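You operate a simulated robot arm through the tools that you are given. There is no shell and no other tool. Be economical: measure what you need, move in short steps, check, and stop when the job is done.

The job below is to be done with a simulated two-armed robot. You get a single attempt, and the scene is never put back.

TASK
On the top of the kitting table, fold the flat blue rag in half, so that its two long edges meet.

It is judged by the outcome, as a careful person would: the job done as asked, and still so three seconds after it is handed in. It fails if anything else is knocked over, pushed out of place, dropped, spilled or broken. Flat cloth is picked up by pressing the open fingertips on it (5 to 10 N) and closing them slowly along it; thin cloth reads only 2 to 8 mm in the jaws.

THE ROBOT
Two 7-joint arms with two-finger parallel grippers on one trunk, on a base that drives. Base frame: it is fixed to the floor where the robot stands at the start and does not move with it; the origin is under the middle of the robot, x ahead of it, y to its left, z up; the surface under the hand at the start is at about z = 0.8. Lengths are in m, angles in rad, forces in N, time in s.
The left shoulder is at the start at [0.07, 0.134, 1.076], the right one opposite. With the tool pointing down near the work surface each hand reaches from about 0.2 to 0.66 m from the robot's upright axis, wherever it stands, measured 20 degrees to its own side. Places, roughly: top of the kitting table [0.6, 0.1, 0.8]. Payload 1.57 kg a hand.
Tool frame (each hand has its own): the origin (TCP) lies between the finger pads and is the grasp point; the fingertips stand 0.03 m ahead of it; z points along the fingers, y is the line along which they close. The gripper opens to 0.08 m. The fingers are 0.017 m wide and 0.012 m thick; the gripper's body (0.04 by 0.082 m) begins 0.08 m behind the TCP.
Orientation is that of the tool frame in the base frame, as a unit quaternion [x, y, z, w]. With the fingers straight down and closing along the base's y, the tool's x points along the base's -x, its y along +y and its z along -z.

THE INTERFACE
- The arms move only by the tool servo_tool. It takes "left_motion", "right_motion" or both (then of equal length, played together; a hand with none holds still); each is a list of rows, each an object of numbers (a shift or turn left out is 0, a gripper value left out holds the last): "tx", "ty", "tz": the shift along the base's x, y, z in m; "rx", "ry", "rz": the turn, a rotation vector about the base's x, y, z in rad; "claw": the closure, from 0 (fully open) to 1 (shut). In form: [{"tx": .., "ty": .., "tz": .., "rx": .., "ry": .., "rz": .., "claw": ..}, ...]. A call has 1 to 12 rows; each row is the pose to reach, as a shift and turn from the pose commanded when the call began. Rows are played at 5 a second. More than 0.05 m and 0.15 rad between two rows, or a gripper value outside its range, and nothing of the call is played. Where a pose cannot be reached the arm comes as near as it can. A force on the tool above 40 N (or 10 N above the force at the start of the call, whichever is more), or a blocked arm, ends the call early, and 0.2 s more pass. The fingers move at their own pace (about 0.153 m/s each) and stop on an object; they squeeze with about 32 N. The grip force told is the motor's: it shows also when the fingers shut on nothing. Time passes only in rows, and 0.2 s behind the last, so rows that repeat a pose let the fingers close. The reply holds the time, the measured pose of the TCP, the force on the tool along the base axes, the opening and the grip force, in the units named above and with some noise, with the torque about the TCP (base axes, N m) and any sound that the robot's microphone picked up.
- Cameras (640 x 400 px; columns grow to the right, rows downward): "scene" is now at [0.1206, 0.0365, 1.2757]; the picture's right is [0.45, -0.89, 0.00], its down [-0.61, -0.31, -0.73] and it looks along [0.65, 0.33, -0.69] (base axes); focal length 214 px, centre (320, 200). "left" rides on the left gripper at [0.072, 0.007, -0.122] in its tool frame; the picture's right is [-0.09, 1.00, 0.00], its down [-0.84, -0.08, -0.54] and it looks along [-0.54, -0.05, 0.84] (tool axes); focal length 238 px, centre (320, 200). "right" rides on the right gripper at [0.072, -0.007, -0.122] in its tool frame; the picture's right is [0.09, 1.00, 0.00], its down [-0.84, 0.08, -0.54] and it looks along [-0.54, 0.05, 0.84] (tool axes); focal length 238 px, centre (320, 200). There is no depth. A picture from a camera that has moved, and an enlarged one, comes with that camera's place and axes in the base frame and with its lens. The place of the scene camera against the robot may be out by one fixed shift of up to 0.025 m in any direction.
- snapshot(camera): a new picture of that camera. The clock stands still meanwhile.
- slide_trunk(by): slides the trunk up (or, below 0, down) by that many m; the arms and the scene camera ride with it, the base frame stays. It gives what a move gives, with no picture.
- roll_base(legs): drives the robot by 1 to 6 legs, each [ahead, left, turn to the left] in m, m and rad, along the robot's own axes; the way and the turn of a leg run together, so that a leg with both is an arc; at most 1.5 m and 3.142 rad a leg. The arms and the cameras ride along, it lands a little off, and it stops where it bumps. It gives what a move gives.
- pan_tilt(pan, tilt): turns the head with the scene camera to pan (to the left, within 1.501 rad either way) and tilt (down, from -0.506 to 1.204), counted from straight ahead of the robot. It gives what a move gives.
- inspect(camera, box): a new picture of the part [left, top, right, bottom] of that camera's present view, enlarged. The clock stands still meanwhile.
- finish_job(): hands the job in; it is judged then, once.

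Work in short steps. Places have to be worked out from the pictures, the camera data and where the tool is seen: move nearer, look again, correct. Check each grasp and each placing, and mend what went wrong. You have 120 turns and 88 pictures in all, those below and enlarged ones among them. Open the grippers and draw the arms clear of the work before you hand the job in, unless the task says otherwise; then end with one line.

The tools are called after "Request:" as a command line: name --argument value ..., lists and objects as JSON in quotes. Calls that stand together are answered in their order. servo_tool: Moves the arms, as the interface text tells. Its arguments: {"type":"object","properties":{"left_motion":{"type":"array"},"right_motion":{"type":"array"}},"required":[]} The other tools are called the same way: slide_trunk (by) slides the trunk up or down; roll_base (legs) drives the base; pan_tilt (pan, tilt) turns the head that bears the scene camera; snapshot (camera) takes a picture; inspect (camera, box) takes an enlarged picture of a part of a camera's view; finish_job () hands the job in.

At the start:

```text
time_s: 0.0
left_tool_pos: [0.3946, 0.3681, 1.0473]
left_ee_rot: [-0.001, 1.0, 0.0, -0.001]
left_contact_force: [-1.3, -0.2, -0.4]
left_ft_torque: [-0.05, 0.04, 0.0]
left_grip_width: 0.08
left_grip_force: 0.0
right_tool_pos: [0.4327, -0.0712, 1.0107]
right_ee_rot: [-0.001, 1.0, -0.001, 0.0]
right_contact_force: [0.3, -0.2, -0.6]
right_ft_torque: [0.03, 0.02, 0.0]
right_grip_width: 0.08
right_grip_force: 0.0
trunk travel left (down, up): [-0.65, 0.29]
robot x, y, heading: [0.0009, 0.0034, 0.003]
head pan, tilt: [0.469, 0.757]
```

scene: 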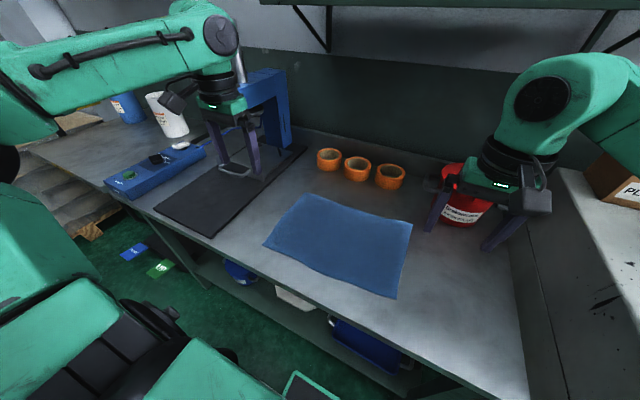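
right: 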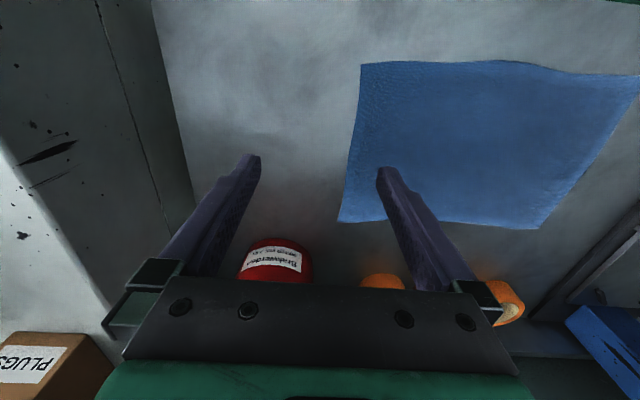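
left: 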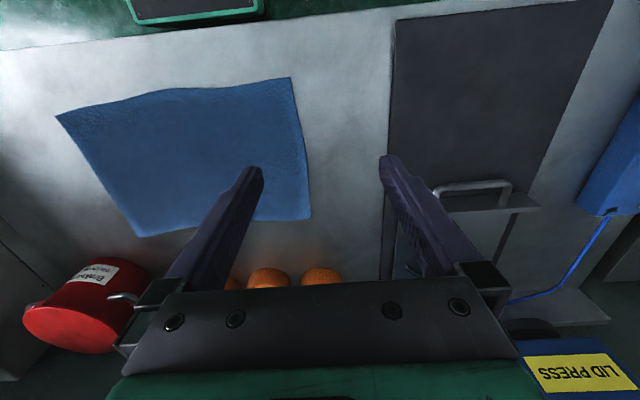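

The hand cameras put the rag at about x 0.36–0.61, y -0.03–0.33, with its long edges along y. I'll fold the near edge over to the far edge using both hands, so first I bring the hands above the near corners.

Request:
servo_tool --left_motion '[{"tx": -0.007, "ty": -0.016, "tz": -0.037, "claw": 0.4}, {"tx": -0.014, "ty": -0.032, "tz": -0.074}, {"tx": -0.021, "ty": -0.048, "tz": -0.11}, {"tx": -0.028, "ty": -0.063, "tz": -0.147}, {"tx": -0.028, "ty": -0.063, "tz": -0.147}]' --right_motion '[{"tx": -0.012, "ty": 0.018, "tz": -0.028, "claw": 0.4}, {"tx": -0.025, "ty": 0.036, "tz": -0.055}, {"tx": -0.037, "ty": 0.054, "tz": -0.083}, {"tx": -0.049, "ty": 0.071, "tz": -0.11}, {"tx": -0.049, "ty": 0.071, "tz": -0.11}]'

Request:
snapshot --camera "left"

Request:
snapshot --camera "right"

Request:
snapshot --camera "scene"

```text
time_s: 1.2
left_tool_pos: [0.3664, 0.3078, 0.8993]
left_ee_rot: [0.0, 1.0, 0.0, 0.001]
left_contact_force: [1.2, 0.1, 0.0]
left_ft_torque: [0.01, -0.01, 0.0]
left_grip_width: 0.0481
left_grip_force: 0.0
right_tool_pos: [0.3822, 0.0014, 0.9025]
right_ee_rot: [0.0, 1.0, 0.001, 0.001]
right_contact_force: [0.9, -0.3, 0.3]
right_ft_torque: [0.02, 0.0, 0.03]
right_grip_width: 0.0479
right_grip_force: 0.0
trunk travel left (down, up): [-0.65, 0.29]
robot x, y, heading: [-0.0013, -0.0006, 0.001]
head pan, tilt: [0.469, 0.757]
```

```text
84 pictures are left
camera left: at [0.2927, 0.3153, 1.0214], right [0.09, 1.0, 0.0], down [0.84, -0.08, 0.54], along [0.54, -0.05, -0.84], focal length 238 px, centre (320, 200)
```

left: 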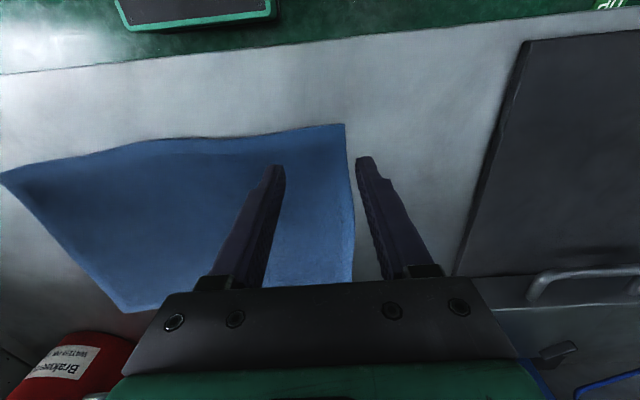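

```text
83 pictures are left
camera right: at [0.3094, -0.0055, 1.0231], right [-0.09, 1.0, 0.0], down [0.84, 0.08, 0.54], along [0.54, 0.05, -0.84], focal length 238 px, centre (320, 200)
```

right: 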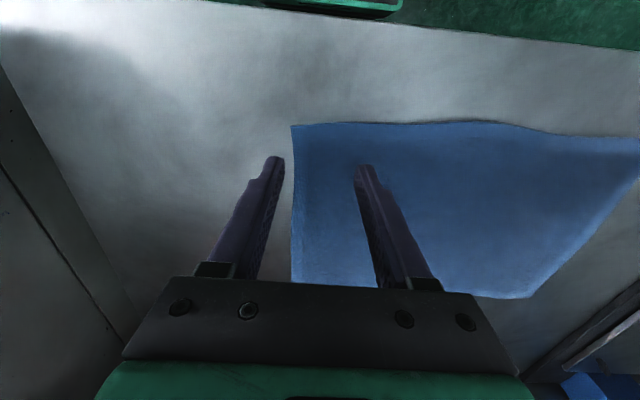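

```text
82 pictures are left
camera scene: at [0.1202, 0.036, 1.2758], right [0.45, -0.89, 0.0], down [-0.61, -0.31, -0.73], along [0.65, 0.33, -0.69], focal length 214 px, centre (320, 200)
```

scene: 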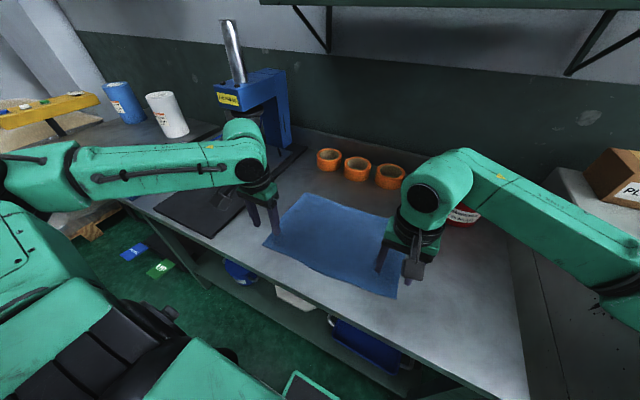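

Both cameras agree on the near corners, at (0.354, 0.332) and (0.373, -0.027). I'll shift both hands inward so each finger is over cloth, narrow the opening, and descend close to the surface.

Request:
servo_tool --left_motion '[{"tx": 0, "ty": -0.01, "tz": -0.02, "claw": 0.52}, {"ty": -0.01, "tz": -0.045}, {"ty": -0.01, "tz": -0.06}, {"ty": -0.01, "tz": -0.06}]' --right_motion '[{"ty": 0.006, "tz": -0.02, "claw": 0.52}, {"ty": 0.006, "tz": -0.045}, {"ty": 0.006, "tz": -0.063}, {"ty": 0.006, "tz": -0.063}]'

Request:
snapshot --camera "left"

Request:
snapshot --camera "right"

```text
time_s: 2.2
left_tool_pos: [0.3657, 0.2959, 0.8419]
left_ee_rot: [-0.001, 1.0, 0.001, 0.001]
left_contact_force: [0.9, -0.8, -0.1]
left_ft_torque: [-0.01, -0.01, 0.01]
left_grip_width: 0.0384
left_grip_force: 0.1
right_tool_pos: [0.3833, 0.0051, 0.839]
right_ee_rot: [0.0, 1.0, 0.0, 0.0]
right_contact_force: [-0.2, 0.4, -0.5]
right_ft_torque: [0.02, -0.03, -0.01]
right_grip_width: 0.0385
right_grip_force: 0.0
trunk travel left (down, up): [-0.65, 0.29]
robot x, y, heading: [0.0008, 0.0004, -0.001]
head pan, tilt: [0.469, 0.757]
```

```text
81 pictures are left
camera left: at [0.2925, 0.303, 0.9632], right [0.09, 1.0, 0.0], down [0.84, -0.08, 0.54], along [0.54, -0.05, -0.84], focal length 238 px, centre (320, 200)
```

left: 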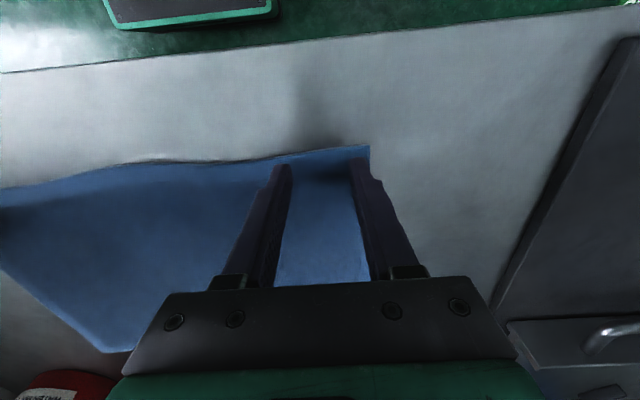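

```text
80 pictures are left
camera right: at [0.3104, -0.0009, 0.9608], right [-0.09, 1.0, 0.0], down [0.84, 0.08, 0.54], along [0.54, 0.05, -0.84], focal length 238 px, centre (320, 200)
```

right: 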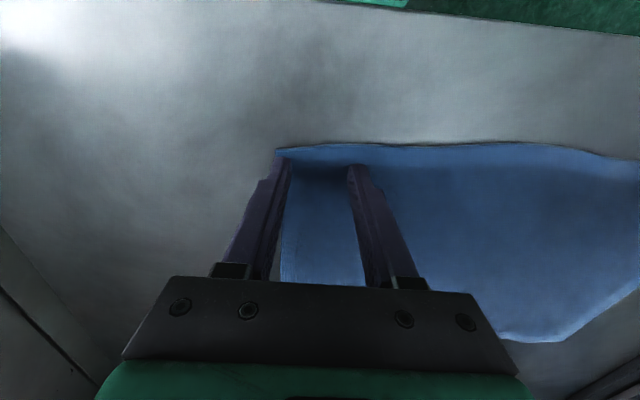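

The fingertips are about 10 mm above the cloth at the corners. I'll press down in small steps and watch the force.

Request:
servo_tool --left_motion '[{"ty": -0.002, "tz": -0.004}, {"ty": -0.002, "tz": -0.008}, {"ty": -0.002, "tz": -0.01}, {"ty": -0.002, "tz": -0.01}]' --right_motion '[{"ty": 0.004, "tz": -0.004}, {"ty": 0.004, "tz": -0.007}, {"ty": 0.004, "tz": -0.009}, {"ty": 0.004, "tz": -0.009}]'

```text
time_s: 3.2
left_tool_pos: [0.3641, 0.2934, 0.8339]
left_ee_rot: [-0.001, 1.0, 0.0, 0.003]
left_contact_force: [1.4, -0.2, 5.5]
left_ft_torque: [0.01, -0.03, 0.02]
left_grip_width: 0.0384
left_grip_force: 0.0
right_tool_pos: [0.383, 0.0098, 0.833]
right_ee_rot: [0.0, 1.0, 0.001, 0.002]
right_contact_force: [4.8, -2.7, 32.5]
right_ft_torque: [-0.13, -0.16, 0.04]
right_grip_width: 0.0383
right_grip_force: 0.1
trunk travel left (down, up): [-0.65, 0.29]
robot x, y, heading: [0.0003, 0.0014, 0.005]
head pan, tilt: [0.469, 0.757]
```

Left contact force is 5.5 N, which is good, but the right is too hard at 32 N. I'll ease the right hand up 3 mm.

Request:
servo_tool --right_motion '[{"tz": 0.003}, {"tz": 0.003}]'

```text
time_s: 3.8
left_tool_pos: [0.3635, 0.295, 0.833]
left_ee_rot: [-0.001, 1.0, 0.0, 0.002]
left_contact_force: [-1.2, 0.0, 12.9]
left_ft_torque: [-0.02, 0.02, 0.01]
left_grip_width: 0.0386
left_grip_force: 0.0
right_tool_pos: [0.3824, 0.0106, 0.8329]
right_ee_rot: [0.001, 1.0, 0.0, 0.0]
right_contact_force: [1.2, 2.4, 12.3]
right_ft_torque: [0.09, -0.04, 0.01]
right_grip_width: 0.038
right_grip_force: 0.0
trunk travel left (down, up): [-0.65, 0.29]
robot x, y, heading: [-0.0034, -0.0006, 0.001]
head pan, tilt: [0.469, 0.757]
```

Both hands press at about 12 N. I'll ease each up about 0.5 mm and close slowly.

Request:
servo_tool --left_motion '[{"tz": 0.0005, "claw": 0.52}, {"tz": 0.0005, "claw": 0.58}, {"tz": 0.0005, "claw": 0.64}, {"tz": 0.0005, "claw": 0.7}, {"tz": 0.0005, "claw": 0.76}, {"tz": 0.0005, "claw": 0.82}, {"tz": 0.0005, "claw": 0.88}, {"tz": 0.0005, "claw": 0.94}, {"tz": 0.0005, "claw": 1.0}, {"tz": 0.0005, "claw": 1.0}, {"tz": 0.0005, "claw": 1.0}]' --right_motion '[{"tz": 0.0005, "claw": 0.52}, {"tz": 0.0005, "claw": 0.58}, {"tz": 0.0005, "claw": 0.64}, {"tz": 0.0005, "claw": 0.7}, {"tz": 0.0005, "claw": 0.76}, {"tz": 0.0005, "claw": 0.82}, {"tz": 0.0005, "claw": 0.88}, {"tz": 0.0005, "claw": 0.94}, {"tz": 0.0005, "claw": 1.0}, {"tz": 0.0005, "claw": 1.0}, {"tz": 0.0005, "claw": 1.0}]'

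Request:
snapshot --camera "left"

Request:
snapshot --camera "right"

```text
time_s: 6.2
left_tool_pos: [0.364, 0.2932, 0.8329]
left_ee_rot: [-0.001, 1.0, 0.0, 0.002]
left_contact_force: [1.8, -11.6, 17.1]
left_ft_torque: [-0.38, -0.05, 0.01]
left_grip_width: 0.0071
left_grip_force: 26.4
right_tool_pos: [0.3818, 0.0091, 0.834]
right_ee_rot: [0.0, 1.0, 0.001, 0.001]
right_contact_force: [-0.3, 12.7, 5.6]
right_ft_torque: [0.38, 0.0, -0.02]
right_grip_width: 0.0039
right_grip_force: 24.6
trunk travel left (down, up): [-0.65, 0.29]
robot x, y, heading: [-0.0015, 0.0001, 0.002]
head pan, tilt: [0.469, 0.757]
```

```text
79 pictures are left
camera left: at [0.2907, 0.2995, 0.9547], right [0.09, 1.0, 0.0], down [0.83, -0.08, 0.55], along [0.54, -0.05, -0.84], focal length 238 px, centre (320, 200)
```

left: 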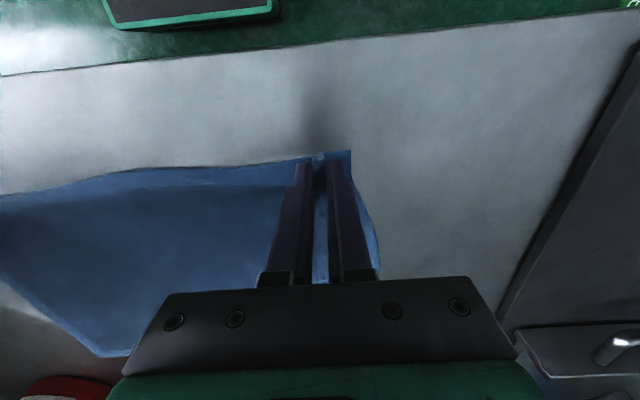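

```text
78 pictures are left
camera right: at [0.3086, 0.0024, 0.9549], right [-0.09, 1.0, 0.0], down [0.84, 0.08, 0.54], along [0.54, 0.05, -0.84], focal length 238 px, centre (320, 200)
```

right: 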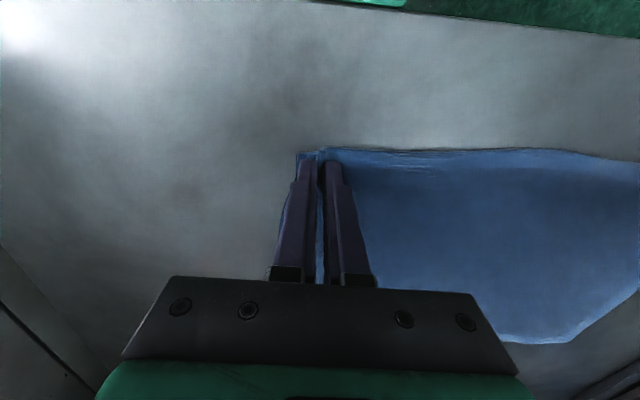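

Both hands hold cloth: jaw widths read 7 and 4 mm, with tension between the hands. I'll lift a little, relax the tension, and check.

Request:
servo_tool --left_motion '[{"ty": -0.002, "tz": 0.015, "tx": 0.002}, {"ty": -0.002, "tz": 0.03, "tx": 0.005}, {"ty": -0.002, "tz": 0.045, "tx": 0.01}, {"ty": -0.002, "tz": 0.06, "tx": 0.02}, {"ty": -0.002, "tz": 0.06, "tx": 0.02}]' --right_motion '[{"ty": 0.002, "tz": 0.015, "tx": 0.002}, {"ty": 0.002, "tz": 0.03, "tx": 0.005}, {"ty": 0.002, "tz": 0.045, "tx": 0.01}, {"ty": 0.002, "tz": 0.06, "tx": 0.02}, {"ty": 0.002, "tz": 0.06, "tx": 0.02}]'

Request:
snapshot --camera "scene"

Request:
snapshot --camera "left"

Request:
snapshot --camera "right"

```text
time_s: 7.4
left_tool_pos: [0.3837, 0.2905, 0.8914]
left_ee_rot: [-0.001, 1.0, -0.001, 0.0]
left_contact_force: [-0.2, -4.8, 0.5]
left_ft_torque: [-0.2, 0.0, -0.03]
left_grip_width: 0.0065
left_grip_force: 25.9
right_tool_pos: [0.4011, 0.0128, 0.8916]
right_ee_rot: [0.0, 1.0, 0.0, 0.0]
right_contact_force: [-0.5, 4.6, -0.4]
right_ft_torque: [0.15, 0.02, 0.0]
right_grip_width: 0.0038
right_grip_force: 24.9
trunk travel left (down, up): [-0.65, 0.29]
robot x, y, heading: [0.0007, 0.0022, 0.0]
head pan, tilt: [0.469, 0.757]
```

```text
77 pictures are left
camera scene: at [0.1204, 0.0366, 1.2757], right [0.45, -0.89, 0.0], down [-0.61, -0.31, -0.73], along [0.65, 0.33, -0.69], focal length 214 px, centre (320, 200)
```

scene: 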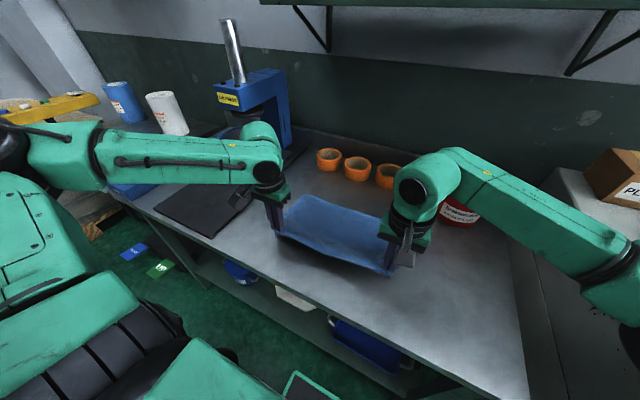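

```text
76 pictures are left
camera left: at [0.3112, 0.2977, 1.0123], right [0.09, 1.0, 0.0], down [0.84, -0.08, 0.54], along [0.54, -0.05, -0.84], focal length 238 px, centre (320, 200)
```

left: 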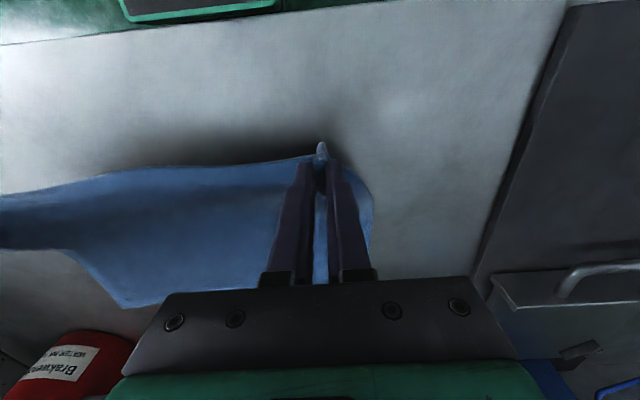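

```text
75 pictures are left
camera right: at [0.3292, 0.0065, 1.0135], right [-0.09, 1.0, 0.0], down [0.84, 0.08, 0.54], along [0.54, 0.05, -0.84], focal length 238 px, centre (320, 200)
```

right: 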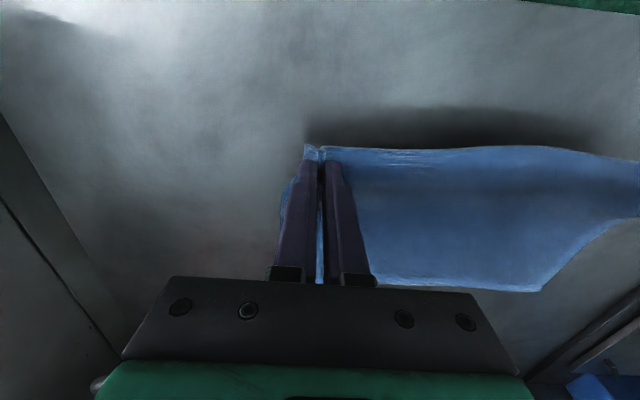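

The near edge is lifted cleanly and the rest lies still. I'll carry it up and over, past the fold line.

Request:
servo_tool --left_motion '[{"tx": 0.02, "tz": 0.02}, {"tx": 0.04, "tz": 0.032}, {"tx": 0.065, "tz": 0.038}, {"tx": 0.09, "tz": 0.038}, {"tx": 0.115, "tz": 0.034}, {"tx": 0.14, "tz": 0.024}, {"tx": 0.16, "tz": 0.012}, {"tx": 0.16, "tz": 0.012}]' --right_motion '[{"tx": 0.02, "tz": 0.02}, {"tx": 0.04, "tz": 0.032}, {"tx": 0.065, "tz": 0.038}, {"tx": 0.09, "tz": 0.038}, {"tx": 0.115, "tz": 0.034}, {"tx": 0.14, "tz": 0.024}, {"tx": 0.16, "tz": 0.012}, {"tx": 0.16, "tz": 0.012}]'

Request:
snapshot --camera "scene"

Request:
snapshot --camera "left"

Request:
snapshot --camera "right"

```text
time_s: 9.2
left_tool_pos: [0.5492, 0.2904, 0.9032]
left_ee_rot: [0.0, 1.0, 0.0, 0.001]
left_contact_force: [0.1, -5.0, 0.1]
left_ft_torque: [-0.15, -0.02, 0.02]
left_grip_width: 0.0065
left_grip_force: 26.1
right_tool_pos: [0.5628, 0.0137, 0.9064]
right_ee_rot: [-0.001, 1.0, 0.001, 0.001]
right_contact_force: [-0.2, 5.2, -0.4]
right_ft_torque: [0.16, -0.03, -0.01]
right_grip_width: 0.0038
right_grip_force: 24.9
trunk travel left (down, up): [-0.65, 0.29]
robot x, y, heading: [-0.0013, 0.0003, 0.0]
head pan, tilt: [0.469, 0.757]
```

```text
74 pictures are left
camera scene: at [0.1197, 0.0358, 1.2758], right [0.45, -0.89, 0.0], down [-0.61, -0.31, -0.73], along [0.65, 0.33, -0.69], focal length 214 px, centre (320, 200)
```

scene: 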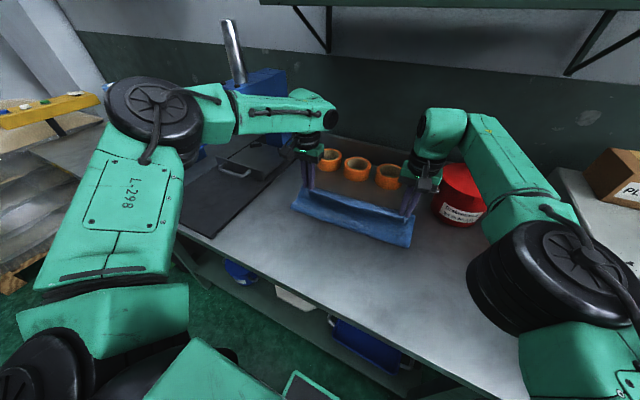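

```text
73 pictures are left
camera left: at [0.4757, 0.2979, 1.0251], right [0.09, 1.0, 0.0], down [0.84, -0.08, 0.54], along [0.54, -0.05, -0.84], focal length 238 px, centre (320, 200)
```

left: 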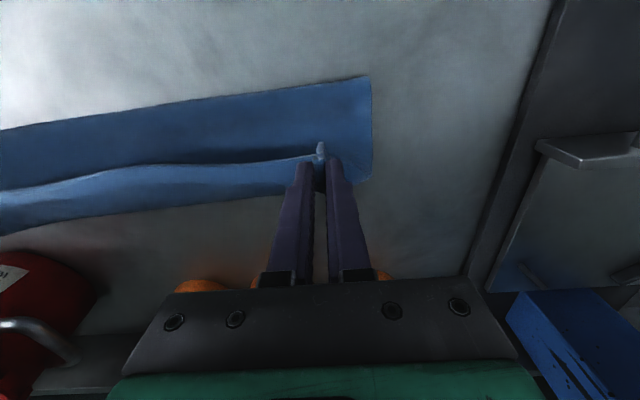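

```text
72 pictures are left
camera right: at [0.4901, 0.0063, 1.027], right [-0.09, 1.0, 0.0], down [0.84, 0.08, 0.54], along [0.54, 0.05, -0.84], focal length 238 px, centre (320, 200)
```

right: 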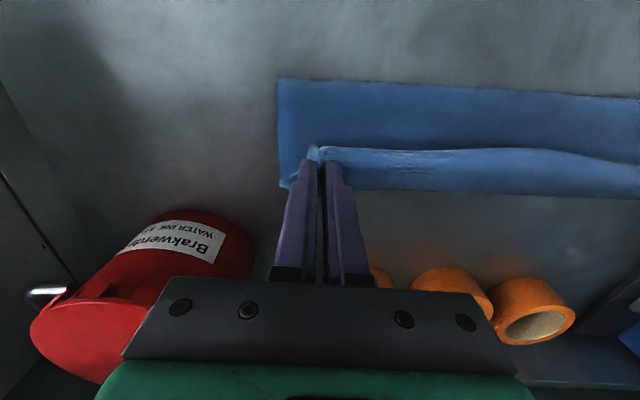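

The edge is over the far part, with the lower sheet's far edge at x≈0.600 on the left and 0.62 on the right. I'll lower it just inside that edge and look again before releasing.

Request:
servo_tool --left_motion '[{"tx": 0.012, "tz": -0.015}, {"tx": 0.022, "tz": -0.032}, {"tx": 0.03, "tz": -0.048}, {"tx": 0.032, "tz": -0.058}, {"tx": 0.032, "tz": -0.058}]' --right_motion '[{"tx": 0.012, "tz": -0.015}, {"tx": 0.022, "tz": -0.032}, {"tx": 0.03, "tz": -0.048}, {"tx": 0.032, "tz": -0.058}, {"tx": 0.032, "tz": -0.058}]'

Request:
snapshot --camera "scene"

Request:
snapshot --camera "left"

Request:
snapshot --camera "right"

```text
time_s: 10.4
left_tool_pos: [0.5621, 0.293, 0.8505]
left_ee_rot: [-0.001, 1.0, -0.001, 0.002]
left_contact_force: [0.0, -7.3, 0.4]
left_ft_torque: [-0.29, 0.01, -0.02]
left_grip_width: 0.0069
left_grip_force: 26.8
left hand out of reach, approached as far as the arm can: row 3, 4, 5
right_tool_pos: [0.5652, 0.0118, 0.8432]
right_ee_rot: [-0.001, 1.0, 0.001, 0.002]
right_contact_force: [-0.2, 7.9, 2.3]
right_ft_torque: [0.24, -0.03, -0.02]
right_grip_width: 0.004
right_grip_force: 25.2
right hand out of reach, approached as far as the arm can: row 1, 2, 3, 4, 5
trunk travel left (down, up): [-0.65, 0.29]
robot x, y, heading: [0.0016, 0.0007, -0.002]
head pan, tilt: [0.469, 0.757]
```

```text
71 pictures are left
camera scene: at [0.12, 0.037, 1.2758], right [0.45, -0.89, 0.0], down [-0.61, -0.31, -0.73], along [0.65, 0.33, -0.69], focal length 214 px, centre (320, 200)
```

scene: 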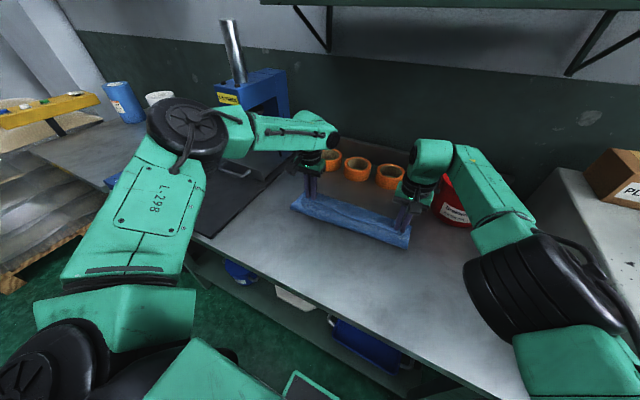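

```text
70 pictures are left
camera left: at [0.4887, 0.2996, 0.9717], right [0.09, 1.0, 0.0], down [0.84, -0.08, 0.54], along [0.54, -0.05, -0.84], focal length 238 px, centre (320, 200)
```

left: 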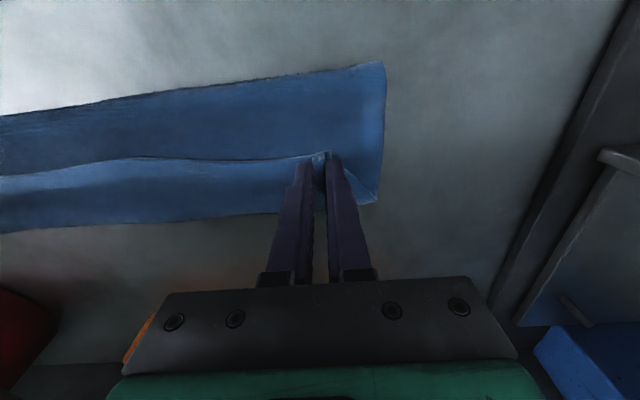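

```text
69 pictures are left
camera right: at [0.4927, 0.0048, 0.9651], right [-0.09, 1.0, 0.0], down [0.84, 0.08, 0.54], along [0.54, 0.05, -0.84], focal length 238 px, centre (320, 200)
```

right: 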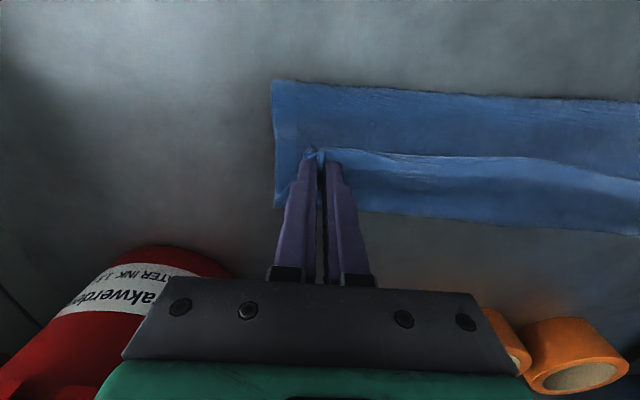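

Both arms are at their reach limit and short of the far edge, so I need to drive ahead a few centimetres. I'll tilt the head down to check the gap between the base and the table first.

Request:
pan_tilt --pan 0.0 --tilt 1.2

Request:
snapshot --camera "scene"

```text
time_s: 11.3
left_tool_pos: [0.5625, 0.2913, 0.8494]
left_ee_rot: [-0.002, 1.0, 0.0, 0.001]
left_contact_force: [0.0, -8.2, 1.2]
left_ft_torque: [-0.29, 0.03, 0.01]
left_grip_width: 0.0069
left_grip_force: 26.4
right_tool_pos: [0.566, 0.0112, 0.8451]
right_ee_rot: [0.0, 1.0, 0.001, 0.001]
right_contact_force: [0.1, 7.7, 0.7]
right_ft_torque: [0.26, 0.03, 0.0]
right_grip_width: 0.0038
right_grip_force: 24.5
trunk travel left (down, up): [-0.65, 0.29]
robot x, y, heading: [-0.0006, -0.004, -0.002]
head pan, tilt: [0.0, 1.201]
```

```text
68 pictures are left
camera scene: at [0.1028, -0.0007, 1.2447], right [0.0, -1.0, 0.0], down [-0.93, 0.0, -0.36], along [0.36, 0.0, -0.93], focal length 214 px, centre (320, 200)
```

scene: 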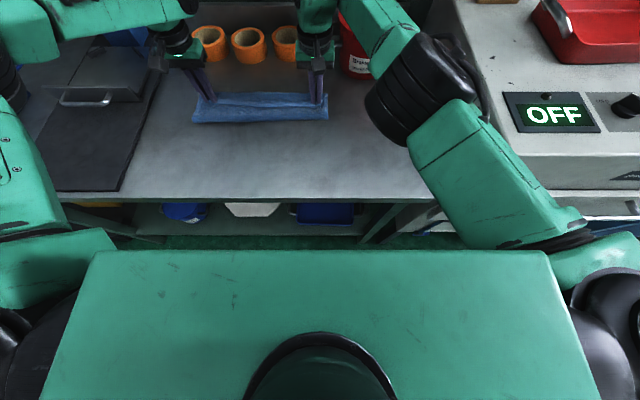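

The base front is at x≈0.21 and the table and shelf edge is at ≥0.27, so 5 cm ahead is safe. I'll raise and draw the hands back a little before driving.

Request:
servo_tool --left_motion '[{"tx": -0.02, "tz": 0.015}, {"tx": -0.035, "tz": 0.03}, {"tx": -0.035, "tz": 0.03}]' --right_motion '[{"tx": -0.02, "tz": 0.015}, {"tx": -0.035, "tz": 0.03}, {"tx": -0.035, "tz": 0.03}]'

Request:
roll_base --legs '[[0.05, 0, 0]]'

Request:
snapshot --camera "left"

Request:
snapshot --camera "right"

```text
time_s: 12.1
left_tool_pos: [0.5259, 0.2907, 0.878]
left_ee_rot: [-0.001, 1.0, 0.0, -0.001]
left_contact_force: [0.6, -8.7, -0.8]
left_ft_torque: [-0.29, -0.01, 0.04]
left_grip_width: 0.007
left_grip_force: 26.6
right_tool_pos: [0.5293, 0.0097, 0.873]
right_ee_rot: [-0.001, 1.0, 0.0, 0.0]
right_contact_force: [0.8, 8.3, 0.2]
right_ft_torque: [0.26, 0.02, -0.01]
right_grip_width: 0.0041
right_grip_force: 24.6
trunk travel left (down, up): [-0.65, 0.29]
robot x, y, heading: [0.0008, -0.0011, 0.001]
head pan, tilt: [0.0, 1.201]
```

```text
time_s: 13.0
left_tool_pos: [0.5745, 0.2905, 0.8803]
left_ee_rot: [-0.001, 1.0, 0.0, 0.0]
left_contact_force: [-0.4, -7.9, 0.8]
left_ft_torque: [-0.23, 0.0, -0.01]
left_grip_width: 0.0068
left_grip_force: 26.3
right_tool_pos: [0.5781, 0.0102, 0.8752]
right_ee_rot: [0.001, 1.0, 0.0, 0.001]
right_contact_force: [-0.1, 8.2, -0.1]
right_ft_torque: [0.23, 0.02, 0.02]
right_grip_width: 0.0038
right_grip_force: 25.1
trunk travel left (down, up): [-0.65, 0.29]
robot x, y, heading: [0.0506, -0.0032, -0.007]
head pan, tilt: [0.0, 1.201]
```

```text
67 pictures are left
camera left: at [0.5021, 0.2974, 1.0019], right [0.09, 1.0, 0.0], down [0.84, -0.08, 0.54], along [0.54, -0.05, -0.84], focal length 238 px, centre (320, 200)
```

left: 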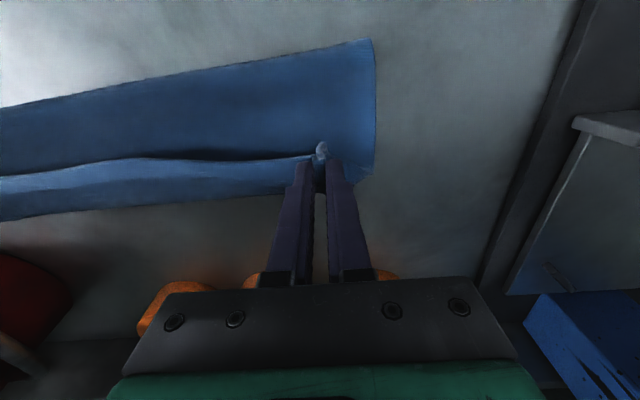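

```text
66 pictures are left
camera right: at [0.5055, 0.0029, 0.9964], right [-0.09, 1.0, 0.0], down [0.84, 0.08, 0.54], along [0.54, 0.05, -0.84], focal length 238 px, centre (320, 200)
```

right: 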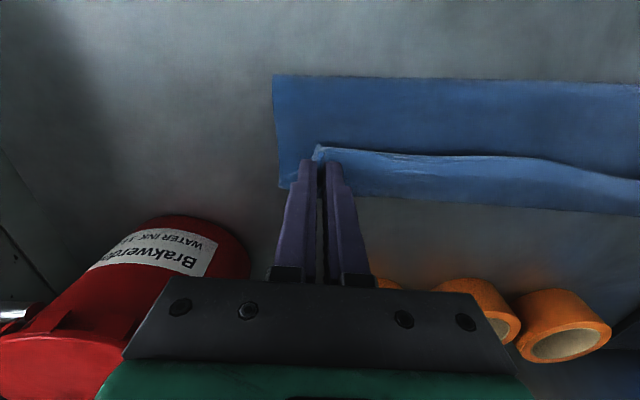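

The fold is a loose loop and the held edge is close to the lower edge, which is at x≈0.603 on the left and 0.62 on the right. I'll lower to just above contact with the grip points about 1 cm inside those edges.

Request:
servo_tool --left_motion '[{"tx": 0.009, "tz": -0.01}, {"tx": 0.017, "tz": -0.022}, {"tx": 0.019, "tz": -0.032}, {"tx": 0.019, "tz": -0.04}, {"tx": 0.019, "tz": -0.04}]' --right_motion '[{"tx": 0.015, "tz": -0.01}, {"tx": 0.028, "tz": -0.02}, {"tx": 0.031, "tz": -0.03}, {"tx": 0.031, "tz": -0.036}, {"tx": 0.031, "tz": -0.036}]'

Request:
snapshot --camera "left"

Request:
snapshot --camera "right"

Request:
snapshot --camera "scene"

```text
time_s: 14.2
left_tool_pos: [0.5944, 0.2912, 0.8395]
left_ee_rot: [0.001, 1.0, 0.001, 0.002]
left_contact_force: [0.9, -6.5, 4.6]
left_ft_torque: [-0.22, -0.04, 0.04]
left_grip_width: 0.0069
left_grip_force: 26.3
right_tool_pos: [0.6096, 0.0121, 0.8389]
right_ee_rot: [0.001, 1.0, 0.0, 0.001]
right_contact_force: [0.8, 7.4, 6.7]
right_ft_torque: [0.26, -0.06, 0.0]
right_grip_width: 0.0042
right_grip_force: 24.5
trunk travel left (down, up): [-0.65, 0.29]
robot x, y, heading: [0.0507, 0.0021, 0.001]
head pan, tilt: [0.0, 1.201]
```

```text
65 pictures are left
camera left: at [0.5211, 0.2981, 0.9621], right [0.09, 1.0, 0.0], down [0.83, -0.08, 0.54], along [0.54, -0.05, -0.84], focal length 238 px, centre (320, 200)
```

left: 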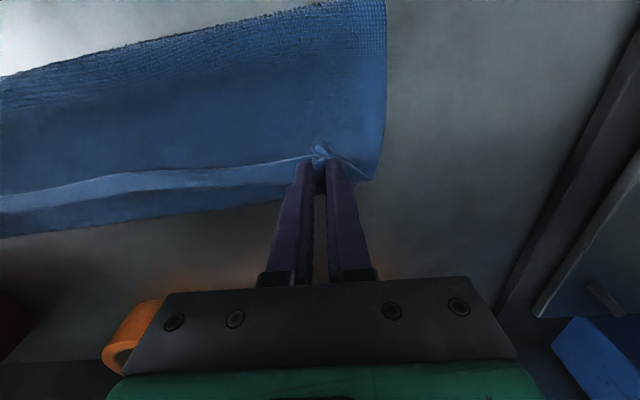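

```text
64 pictures are left
camera right: at [0.5374, 0.005, 0.9607], right [-0.09, 1.0, 0.0], down [0.84, 0.08, 0.54], along [0.54, 0.05, -0.84], focal length 238 px, centre (320, 200)
```

right: 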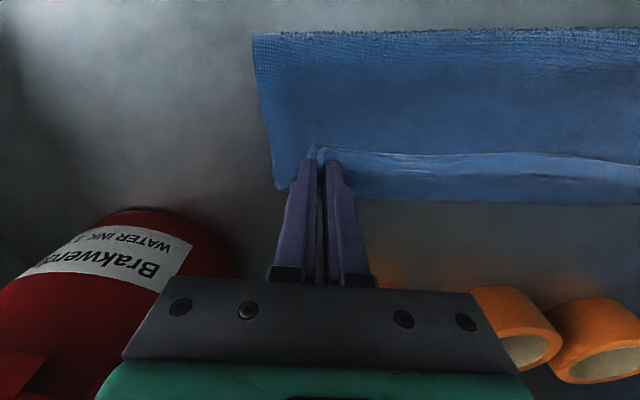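

```text
63 pictures are left
camera scene: at [0.152, -0.0012, 1.2449], right [0.0, -1.0, 0.0], down [-0.93, 0.0, -0.36], along [0.36, 0.0, -0.93], focal length 214 px, centre (320, 200)
```

scene: 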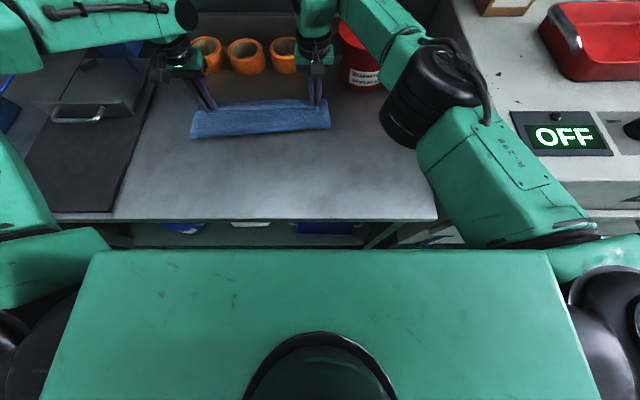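

The upper edge is still about 2–3 cm short of the lower far edge. I'll lift a little and carry it forward by that much.

Request:
servo_tool --left_motion '[{"tx": 0.0, "tz": 0.015}, {"tx": 0.012, "tz": 0.018}, {"tx": 0.024, "tz": 0.014}, {"tx": 0.026, "tz": 0.006}, {"tx": 0.026, "tz": 0.0}, {"tx": 0.026, "tz": 0.0}]' --right_motion '[{"tx": 0.0, "tz": 0.015}, {"tx": 0.015, "tz": 0.018}, {"tx": 0.028, "tz": 0.014}, {"tx": 0.03, "tz": 0.006}, {"tx": 0.03, "tz": 0.0}, {"tx": 0.03, "tz": 0.0}]'

Request:
snapshot --camera "left"

Request:
snapshot --camera "right"

```text
time_s: 15.6
left_tool_pos: [0.6107, 0.2914, 0.8429]
left_ee_rot: [0.001, 1.0, -0.001, 0.001]
left_contact_force: [-0.3, -11.4, 1.6]
left_ft_torque: [-0.38, 0.04, -0.01]
left_grip_width: 0.0072
left_grip_force: 26.7
left hand out of reach, approached as far as the arm can: row 3, 4, 5, 6
right_tool_pos: [0.6176, 0.007, 0.8432]
right_ee_rot: [0.0, 1.0, 0.001, 0.001]
right_contact_force: [0.9, 11.2, 2.7]
right_ft_torque: [0.4, 0.01, -0.02]
right_grip_width: 0.004
right_grip_force: 24.1
right hand out of reach, approached as far as the arm can: row 2, 3, 4, 5, 6
trunk travel left (down, up): [-0.65, 0.29]
robot x, y, heading: [0.048, 0.0025, 0.004]
head pan, tilt: [0.0, 1.201]
```

```text
62 pictures are left
camera left: at [0.5375, 0.2981, 0.9645], right [0.09, 1.0, 0.0], down [0.83, -0.08, 0.54], along [0.54, -0.05, -0.84], focal length 238 px, centre (320, 200)
```

left: 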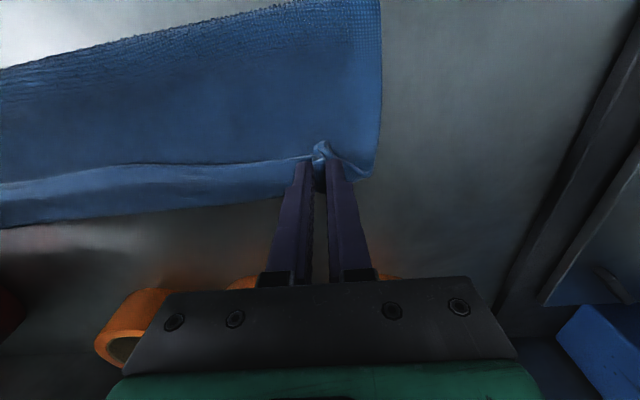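

```text
61 pictures are left
camera right: at [0.5444, 0.0005, 0.9634], right [-0.09, 1.0, 0.0], down [0.84, 0.08, 0.54], along [0.54, 0.05, -0.84], focal length 238 px, centre (320, 200)
```

right: 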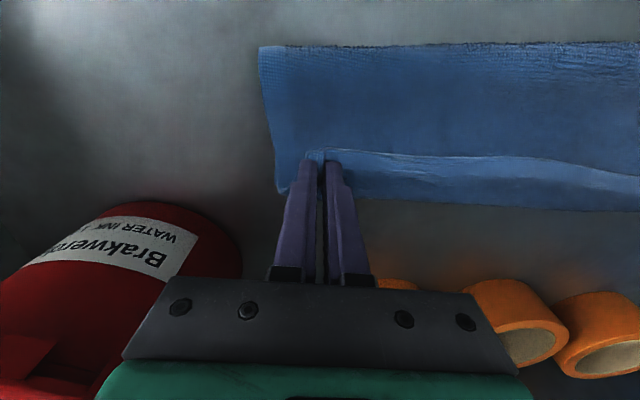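

The lower border seems to move with the hand, so either the cloth is curling at the grip or the lower sheet is being dragged. I'll zoom in with the scene camera to tell which.

Request:
inspect --camera "scene" --box '[170, 60, 350, 172]'

Request:
inspect --camera "left" --box '[180, 80, 420, 230]'

Request:
inspect --camera "right" --box '[230, 80, 470, 230]'

```text
3.56 times, centred on (260, 116) of scene
camera zoom: at [0.1528, -0.0011, 1.2447], right [0.0, -1.0, 0.0], down [-0.93, 0.0, -0.36], along [0.36, 0.0, -0.93], focal length 763 px, centre (533, 499)
```

zoom: 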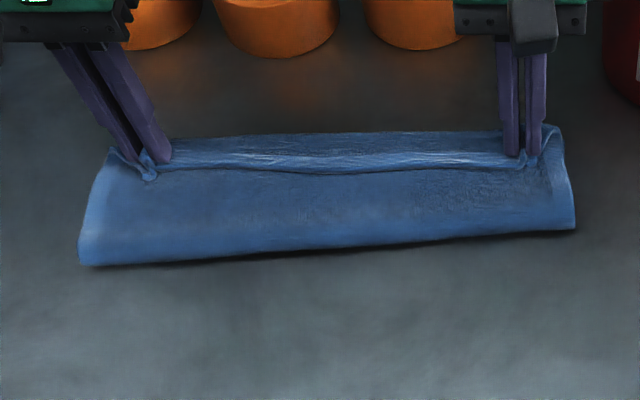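

```text
2.67 times, centred on (300, 155) of left
camera zoom: at [0.5375, 0.2981, 0.9645], right [0.09, 1.0, 0.0], down [0.83, -0.08, 0.54], along [0.54, -0.05, -0.84], focal length 636 px, centre (373, 320)
```

zoom: 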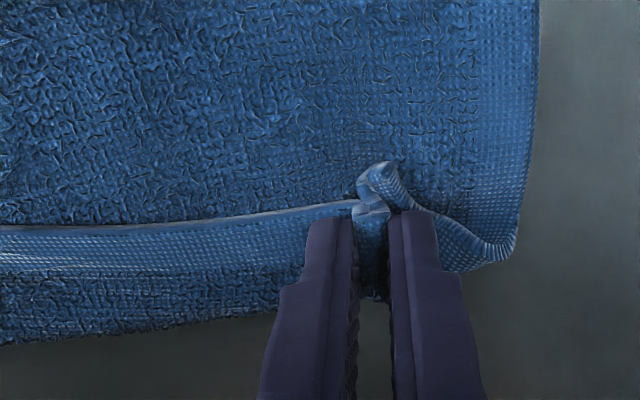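

```text
2.67 times, centred on (350, 155) of right
camera zoom: at [0.5444, 0.0005, 0.9634], right [-0.09, 1.0, 0.0], down [0.84, 0.08, 0.54], along [0.54, 0.05, -0.84], focal length 636 px, centre (240, 320)
```

zoom: 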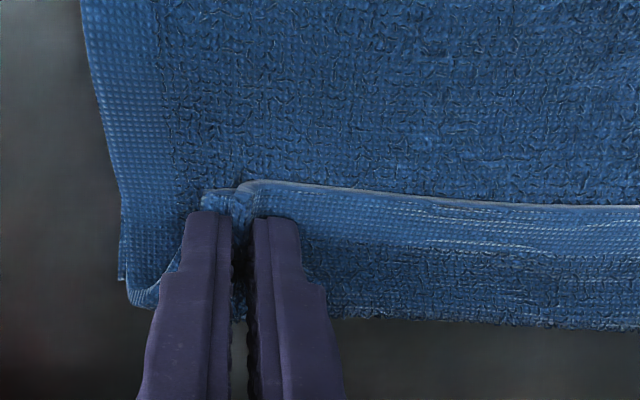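

The zoom settles it: the hem is rolled back on top in an S-curl, because my grip was deep and the cloth went slack. I'll reverse the arc to lay the rag flat again, then regrip the edge much more shallowly.

Request:
servo_tool --left_motion '[{"tx": -0.01, "tz": 0.03}, {"tx": -0.035, "tz": 0.06}, {"tx": -0.065, "tz": 0.085}, {"tx": -0.1, "tz": 0.1}, {"tx": -0.135, "tz": 0.1}, {"tx": -0.17, "tz": 0.09}, {"tx": -0.2, "tz": 0.07}, {"tx": -0.22, "tz": 0.045}, {"tx": -0.232, "tz": 0.02}, {"tx": -0.24, "tz": 0.003}, {"tx": -0.24, "tz": 0.003}]' --right_motion '[{"tx": -0.01, "tz": 0.03}, {"tx": -0.035, "tz": 0.06}, {"tx": -0.06, "tz": 0.085}, {"tx": -0.095, "tz": 0.1}, {"tx": -0.13, "tz": 0.1}, {"tx": -0.162, "tz": 0.09}, {"tx": -0.19, "tz": 0.07}, {"tx": -0.21, "tz": 0.045}, {"tx": -0.222, "tz": 0.02}, {"tx": -0.23, "tz": 0.003}, {"tx": -0.23, "tz": 0.003}]'

Request:
snapshot --camera "scene"

Request:
snapshot --camera "left"

Request:
snapshot --camera "right"

```text
time_s: 18.0
left_tool_pos: [0.3677, 0.2997, 0.8497]
left_ee_rot: [-0.011, 1.0, -0.011, -0.008]
left_contact_force: [2.0, -21.3, -0.6]
left_ft_torque: [-0.7, -0.06, 0.01]
left_grip_width: 0.0078
left_grip_force: 27.5
left hand out of reach, approached as far as the arm can: row 10
right_tool_pos: [0.3883, 0.0079, 0.8435]
right_ee_rot: [0.001, 1.0, 0.002, 0.0]
right_contact_force: [-1.4, 21.1, 0.1]
right_ft_torque: [0.64, 0.04, 0.0]
right_grip_width: 0.0043
right_grip_force: 25.3
trunk travel left (down, up): [-0.65, 0.29]
robot x, y, heading: [0.0511, -0.0015, -0.004]
head pan, tilt: [0.0, 1.201]
```

```text
57 pictures are left
camera scene: at [0.1537, -0.0002, 1.2445], right [0.0, -1.0, 0.0], down [-0.93, 0.0, -0.36], along [0.36, 0.0, -0.93], focal length 214 px, centre (320, 200)
```

scene: 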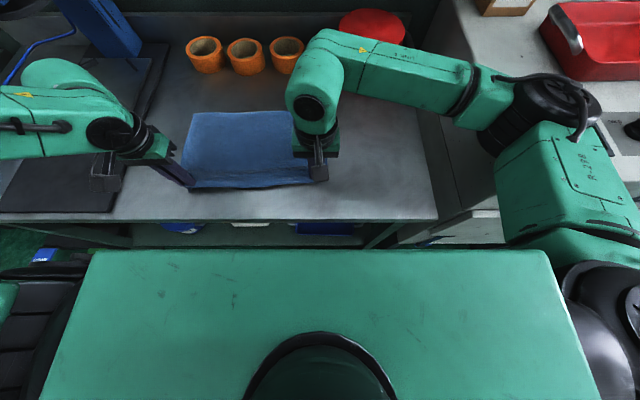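

```text
56 pictures are left
camera left: at [0.2967, 0.3063, 0.9734], right [0.07, 1.0, -0.02], down [0.85, -0.05, 0.53], along [0.53, -0.06, -0.85], focal length 238 px, centre (320, 200)
```

left: 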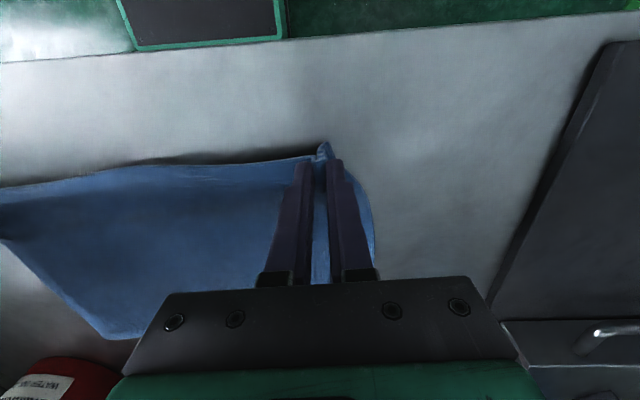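

```text
55 pictures are left
camera right: at [0.3164, 0.0008, 0.9654], right [-0.09, 1.0, 0.0], down [0.84, 0.07, 0.54], along [0.54, 0.05, -0.84], focal length 238 px, centre (320, 200)
```

right: 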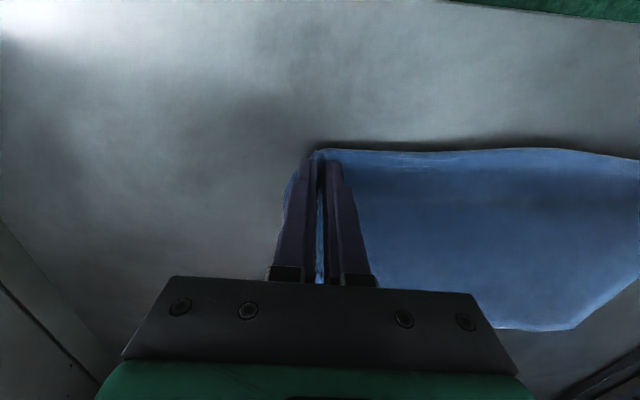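

The rag is flat again. I'll ease the tension, set the edge down, open, and lift clear.

Request:
servo_tool --left_motion '[{"ty": -0.005, "tz": -0.005}, {"ty": -0.007, "tz": -0.011}, {"ty": -0.007, "tz": -0.011, "claw": 0.7}, {"ty": -0.007, "tz": -0.011, "claw": 0.5}, {"ty": -0.007, "tz": -0.011, "claw": 0.5}, {"ty": -0.007, "tz": 0.02}, {"ty": -0.007, "tz": 0.05}, {"ty": -0.007, "tz": 0.05}]' --right_motion '[{"ty": 0.005, "tz": -0.003}, {"ty": 0.005, "tz": -0.006}, {"ty": 0.005, "tz": -0.006, "claw": 0.7}, {"ty": 0.005, "tz": -0.006, "claw": 0.5}, {"ty": 0.005, "tz": -0.006, "claw": 0.5}, {"ty": 0.005, "tz": 0.02}, {"ty": 0.005, "tz": 0.05}, {"ty": 0.005, "tz": 0.05}]'

Request:
snapshot --camera "left"

Request:
snapshot --camera "right"

```text
time_s: 19.8
left_tool_pos: [0.3752, 0.2845, 0.8923]
left_ee_rot: [0.0, 1.0, 0.0, 0.001]
left_contact_force: [0.0, -0.5, 0.0]
left_ft_torque: [-0.01, -0.01, 0.0]
left_grip_width: 0.04
left_grip_force: 0.0
right_tool_pos: [0.39, 0.0125, 0.8946]
right_ee_rot: [0.001, 1.0, 0.001, -0.001]
right_contact_force: [-0.1, -0.2, 0.0]
right_ft_torque: [-0.03, 0.04, 0.0]
right_grip_width: 0.04
right_grip_force: 0.0
trunk travel left (down, up): [-0.65, 0.29]
robot x, y, heading: [0.0508, 0.0008, -0.003]
head pan, tilt: [0.0, 1.201]
```

```text
54 pictures are left
camera left: at [0.3011, 0.2926, 1.0148], right [0.09, 1.0, 0.0], down [0.84, -0.08, 0.54], along [0.54, -0.05, -0.84], focal length 238 px, centre (320, 200)
```

left: 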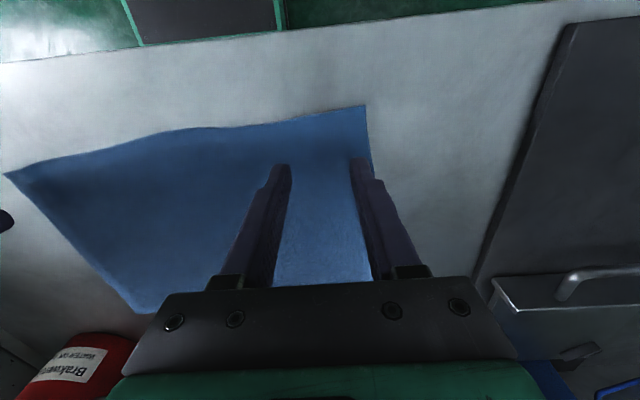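

```text
53 pictures are left
camera right: at [0.3167, 0.0064, 1.017], right [-0.09, 1.0, 0.0], down [0.84, 0.08, 0.54], along [0.54, 0.05, -0.84], focal length 238 px, centre (320, 200)
```

right: 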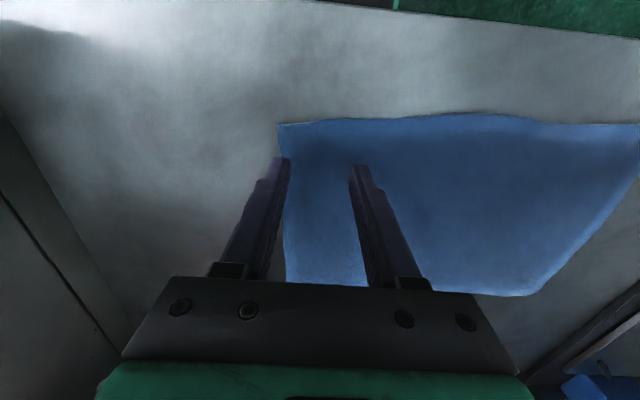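

The rag sprang back flat, with near corners about (0.348, 0.329) and (0.378, -0.025) and far edge about 0.598 left and 0.618 right. I'll go for a shallow grip, overlapping the hem by only about 8 mm.

Request:
servo_tool --left_motion '[{"tx": -0.015, "ty": 0.005, "tz": -0.01}, {"tx": -0.026, "ty": 0.005, "tz": -0.035}, {"tx": -0.026, "ty": 0.005, "tz": -0.05}, {"tx": -0.026, "ty": 0.005, "tz": -0.052}]' --right_motion '[{"tx": -0.008, "tz": -0.01}, {"tx": -0.013, "tz": -0.035}, {"tx": -0.013, "tz": -0.05}, {"tx": -0.013, "tz": -0.054}]'

Request:
inspect --camera "left" --box '[200, 80, 440, 230]'

Request:
inspect --camera "right" --box '[200, 80, 440, 230]'

```text
time_s: 20.8
left_tool_pos: [0.3688, 0.2968, 0.8433]
left_ee_rot: [0.0, 1.0, -0.001, -0.001]
left_contact_force: [0.1, 0.4, 0.5]
left_ft_torque: [-0.01, 0.01, 0.0]
left_grip_width: 0.0399
left_grip_force: 0.0
left hand out of reach, approached as far as the arm can: row 1, 2, 3, 4
right_tool_pos: [0.3773, 0.0124, 0.8413]
right_ee_rot: [0.001, 1.0, 0.002, 0.0]
right_contact_force: [-0.1, -0.9, 0.1]
right_ft_torque: [-0.03, 0.01, 0.03]
right_grip_width: 0.0399
right_grip_force: 0.0
trunk travel left (down, up): [-0.65, 0.29]
robot x, y, heading: [0.0509, -0.0003, -0.006]
head pan, tilt: [0.0, 1.201]
```

```text
2.67 times, centred on (320, 155) of left
camera zoom: at [0.2956, 0.3054, 0.9655], right [0.09, 1.0, 0.0], down [0.84, -0.08, 0.54], along [0.54, -0.05, -0.84], focal length 636 px, centre (320, 320)
```

zoom: 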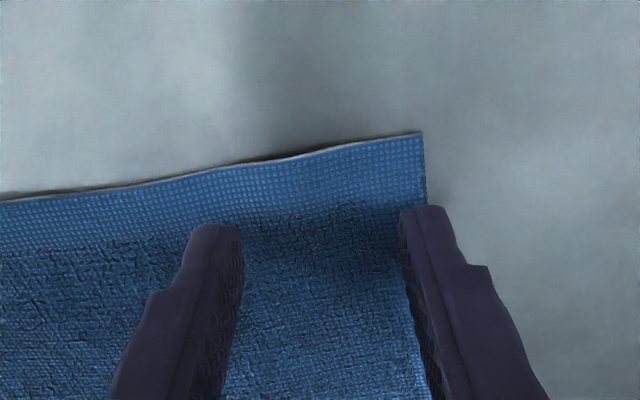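

```text
2.67 times, centred on (320, 155) of right
camera zoom: at [0.3037, 0.0053, 0.9625], right [-0.09, 1.0, 0.0], down [0.84, 0.08, 0.54], along [0.54, 0.05, -0.84], focal length 636 px, centre (320, 320)
```

zoom: 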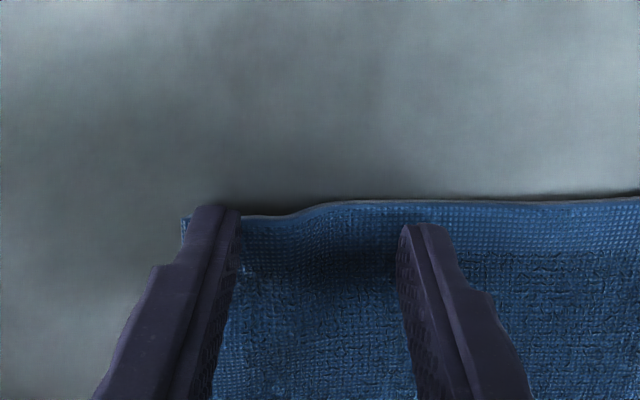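

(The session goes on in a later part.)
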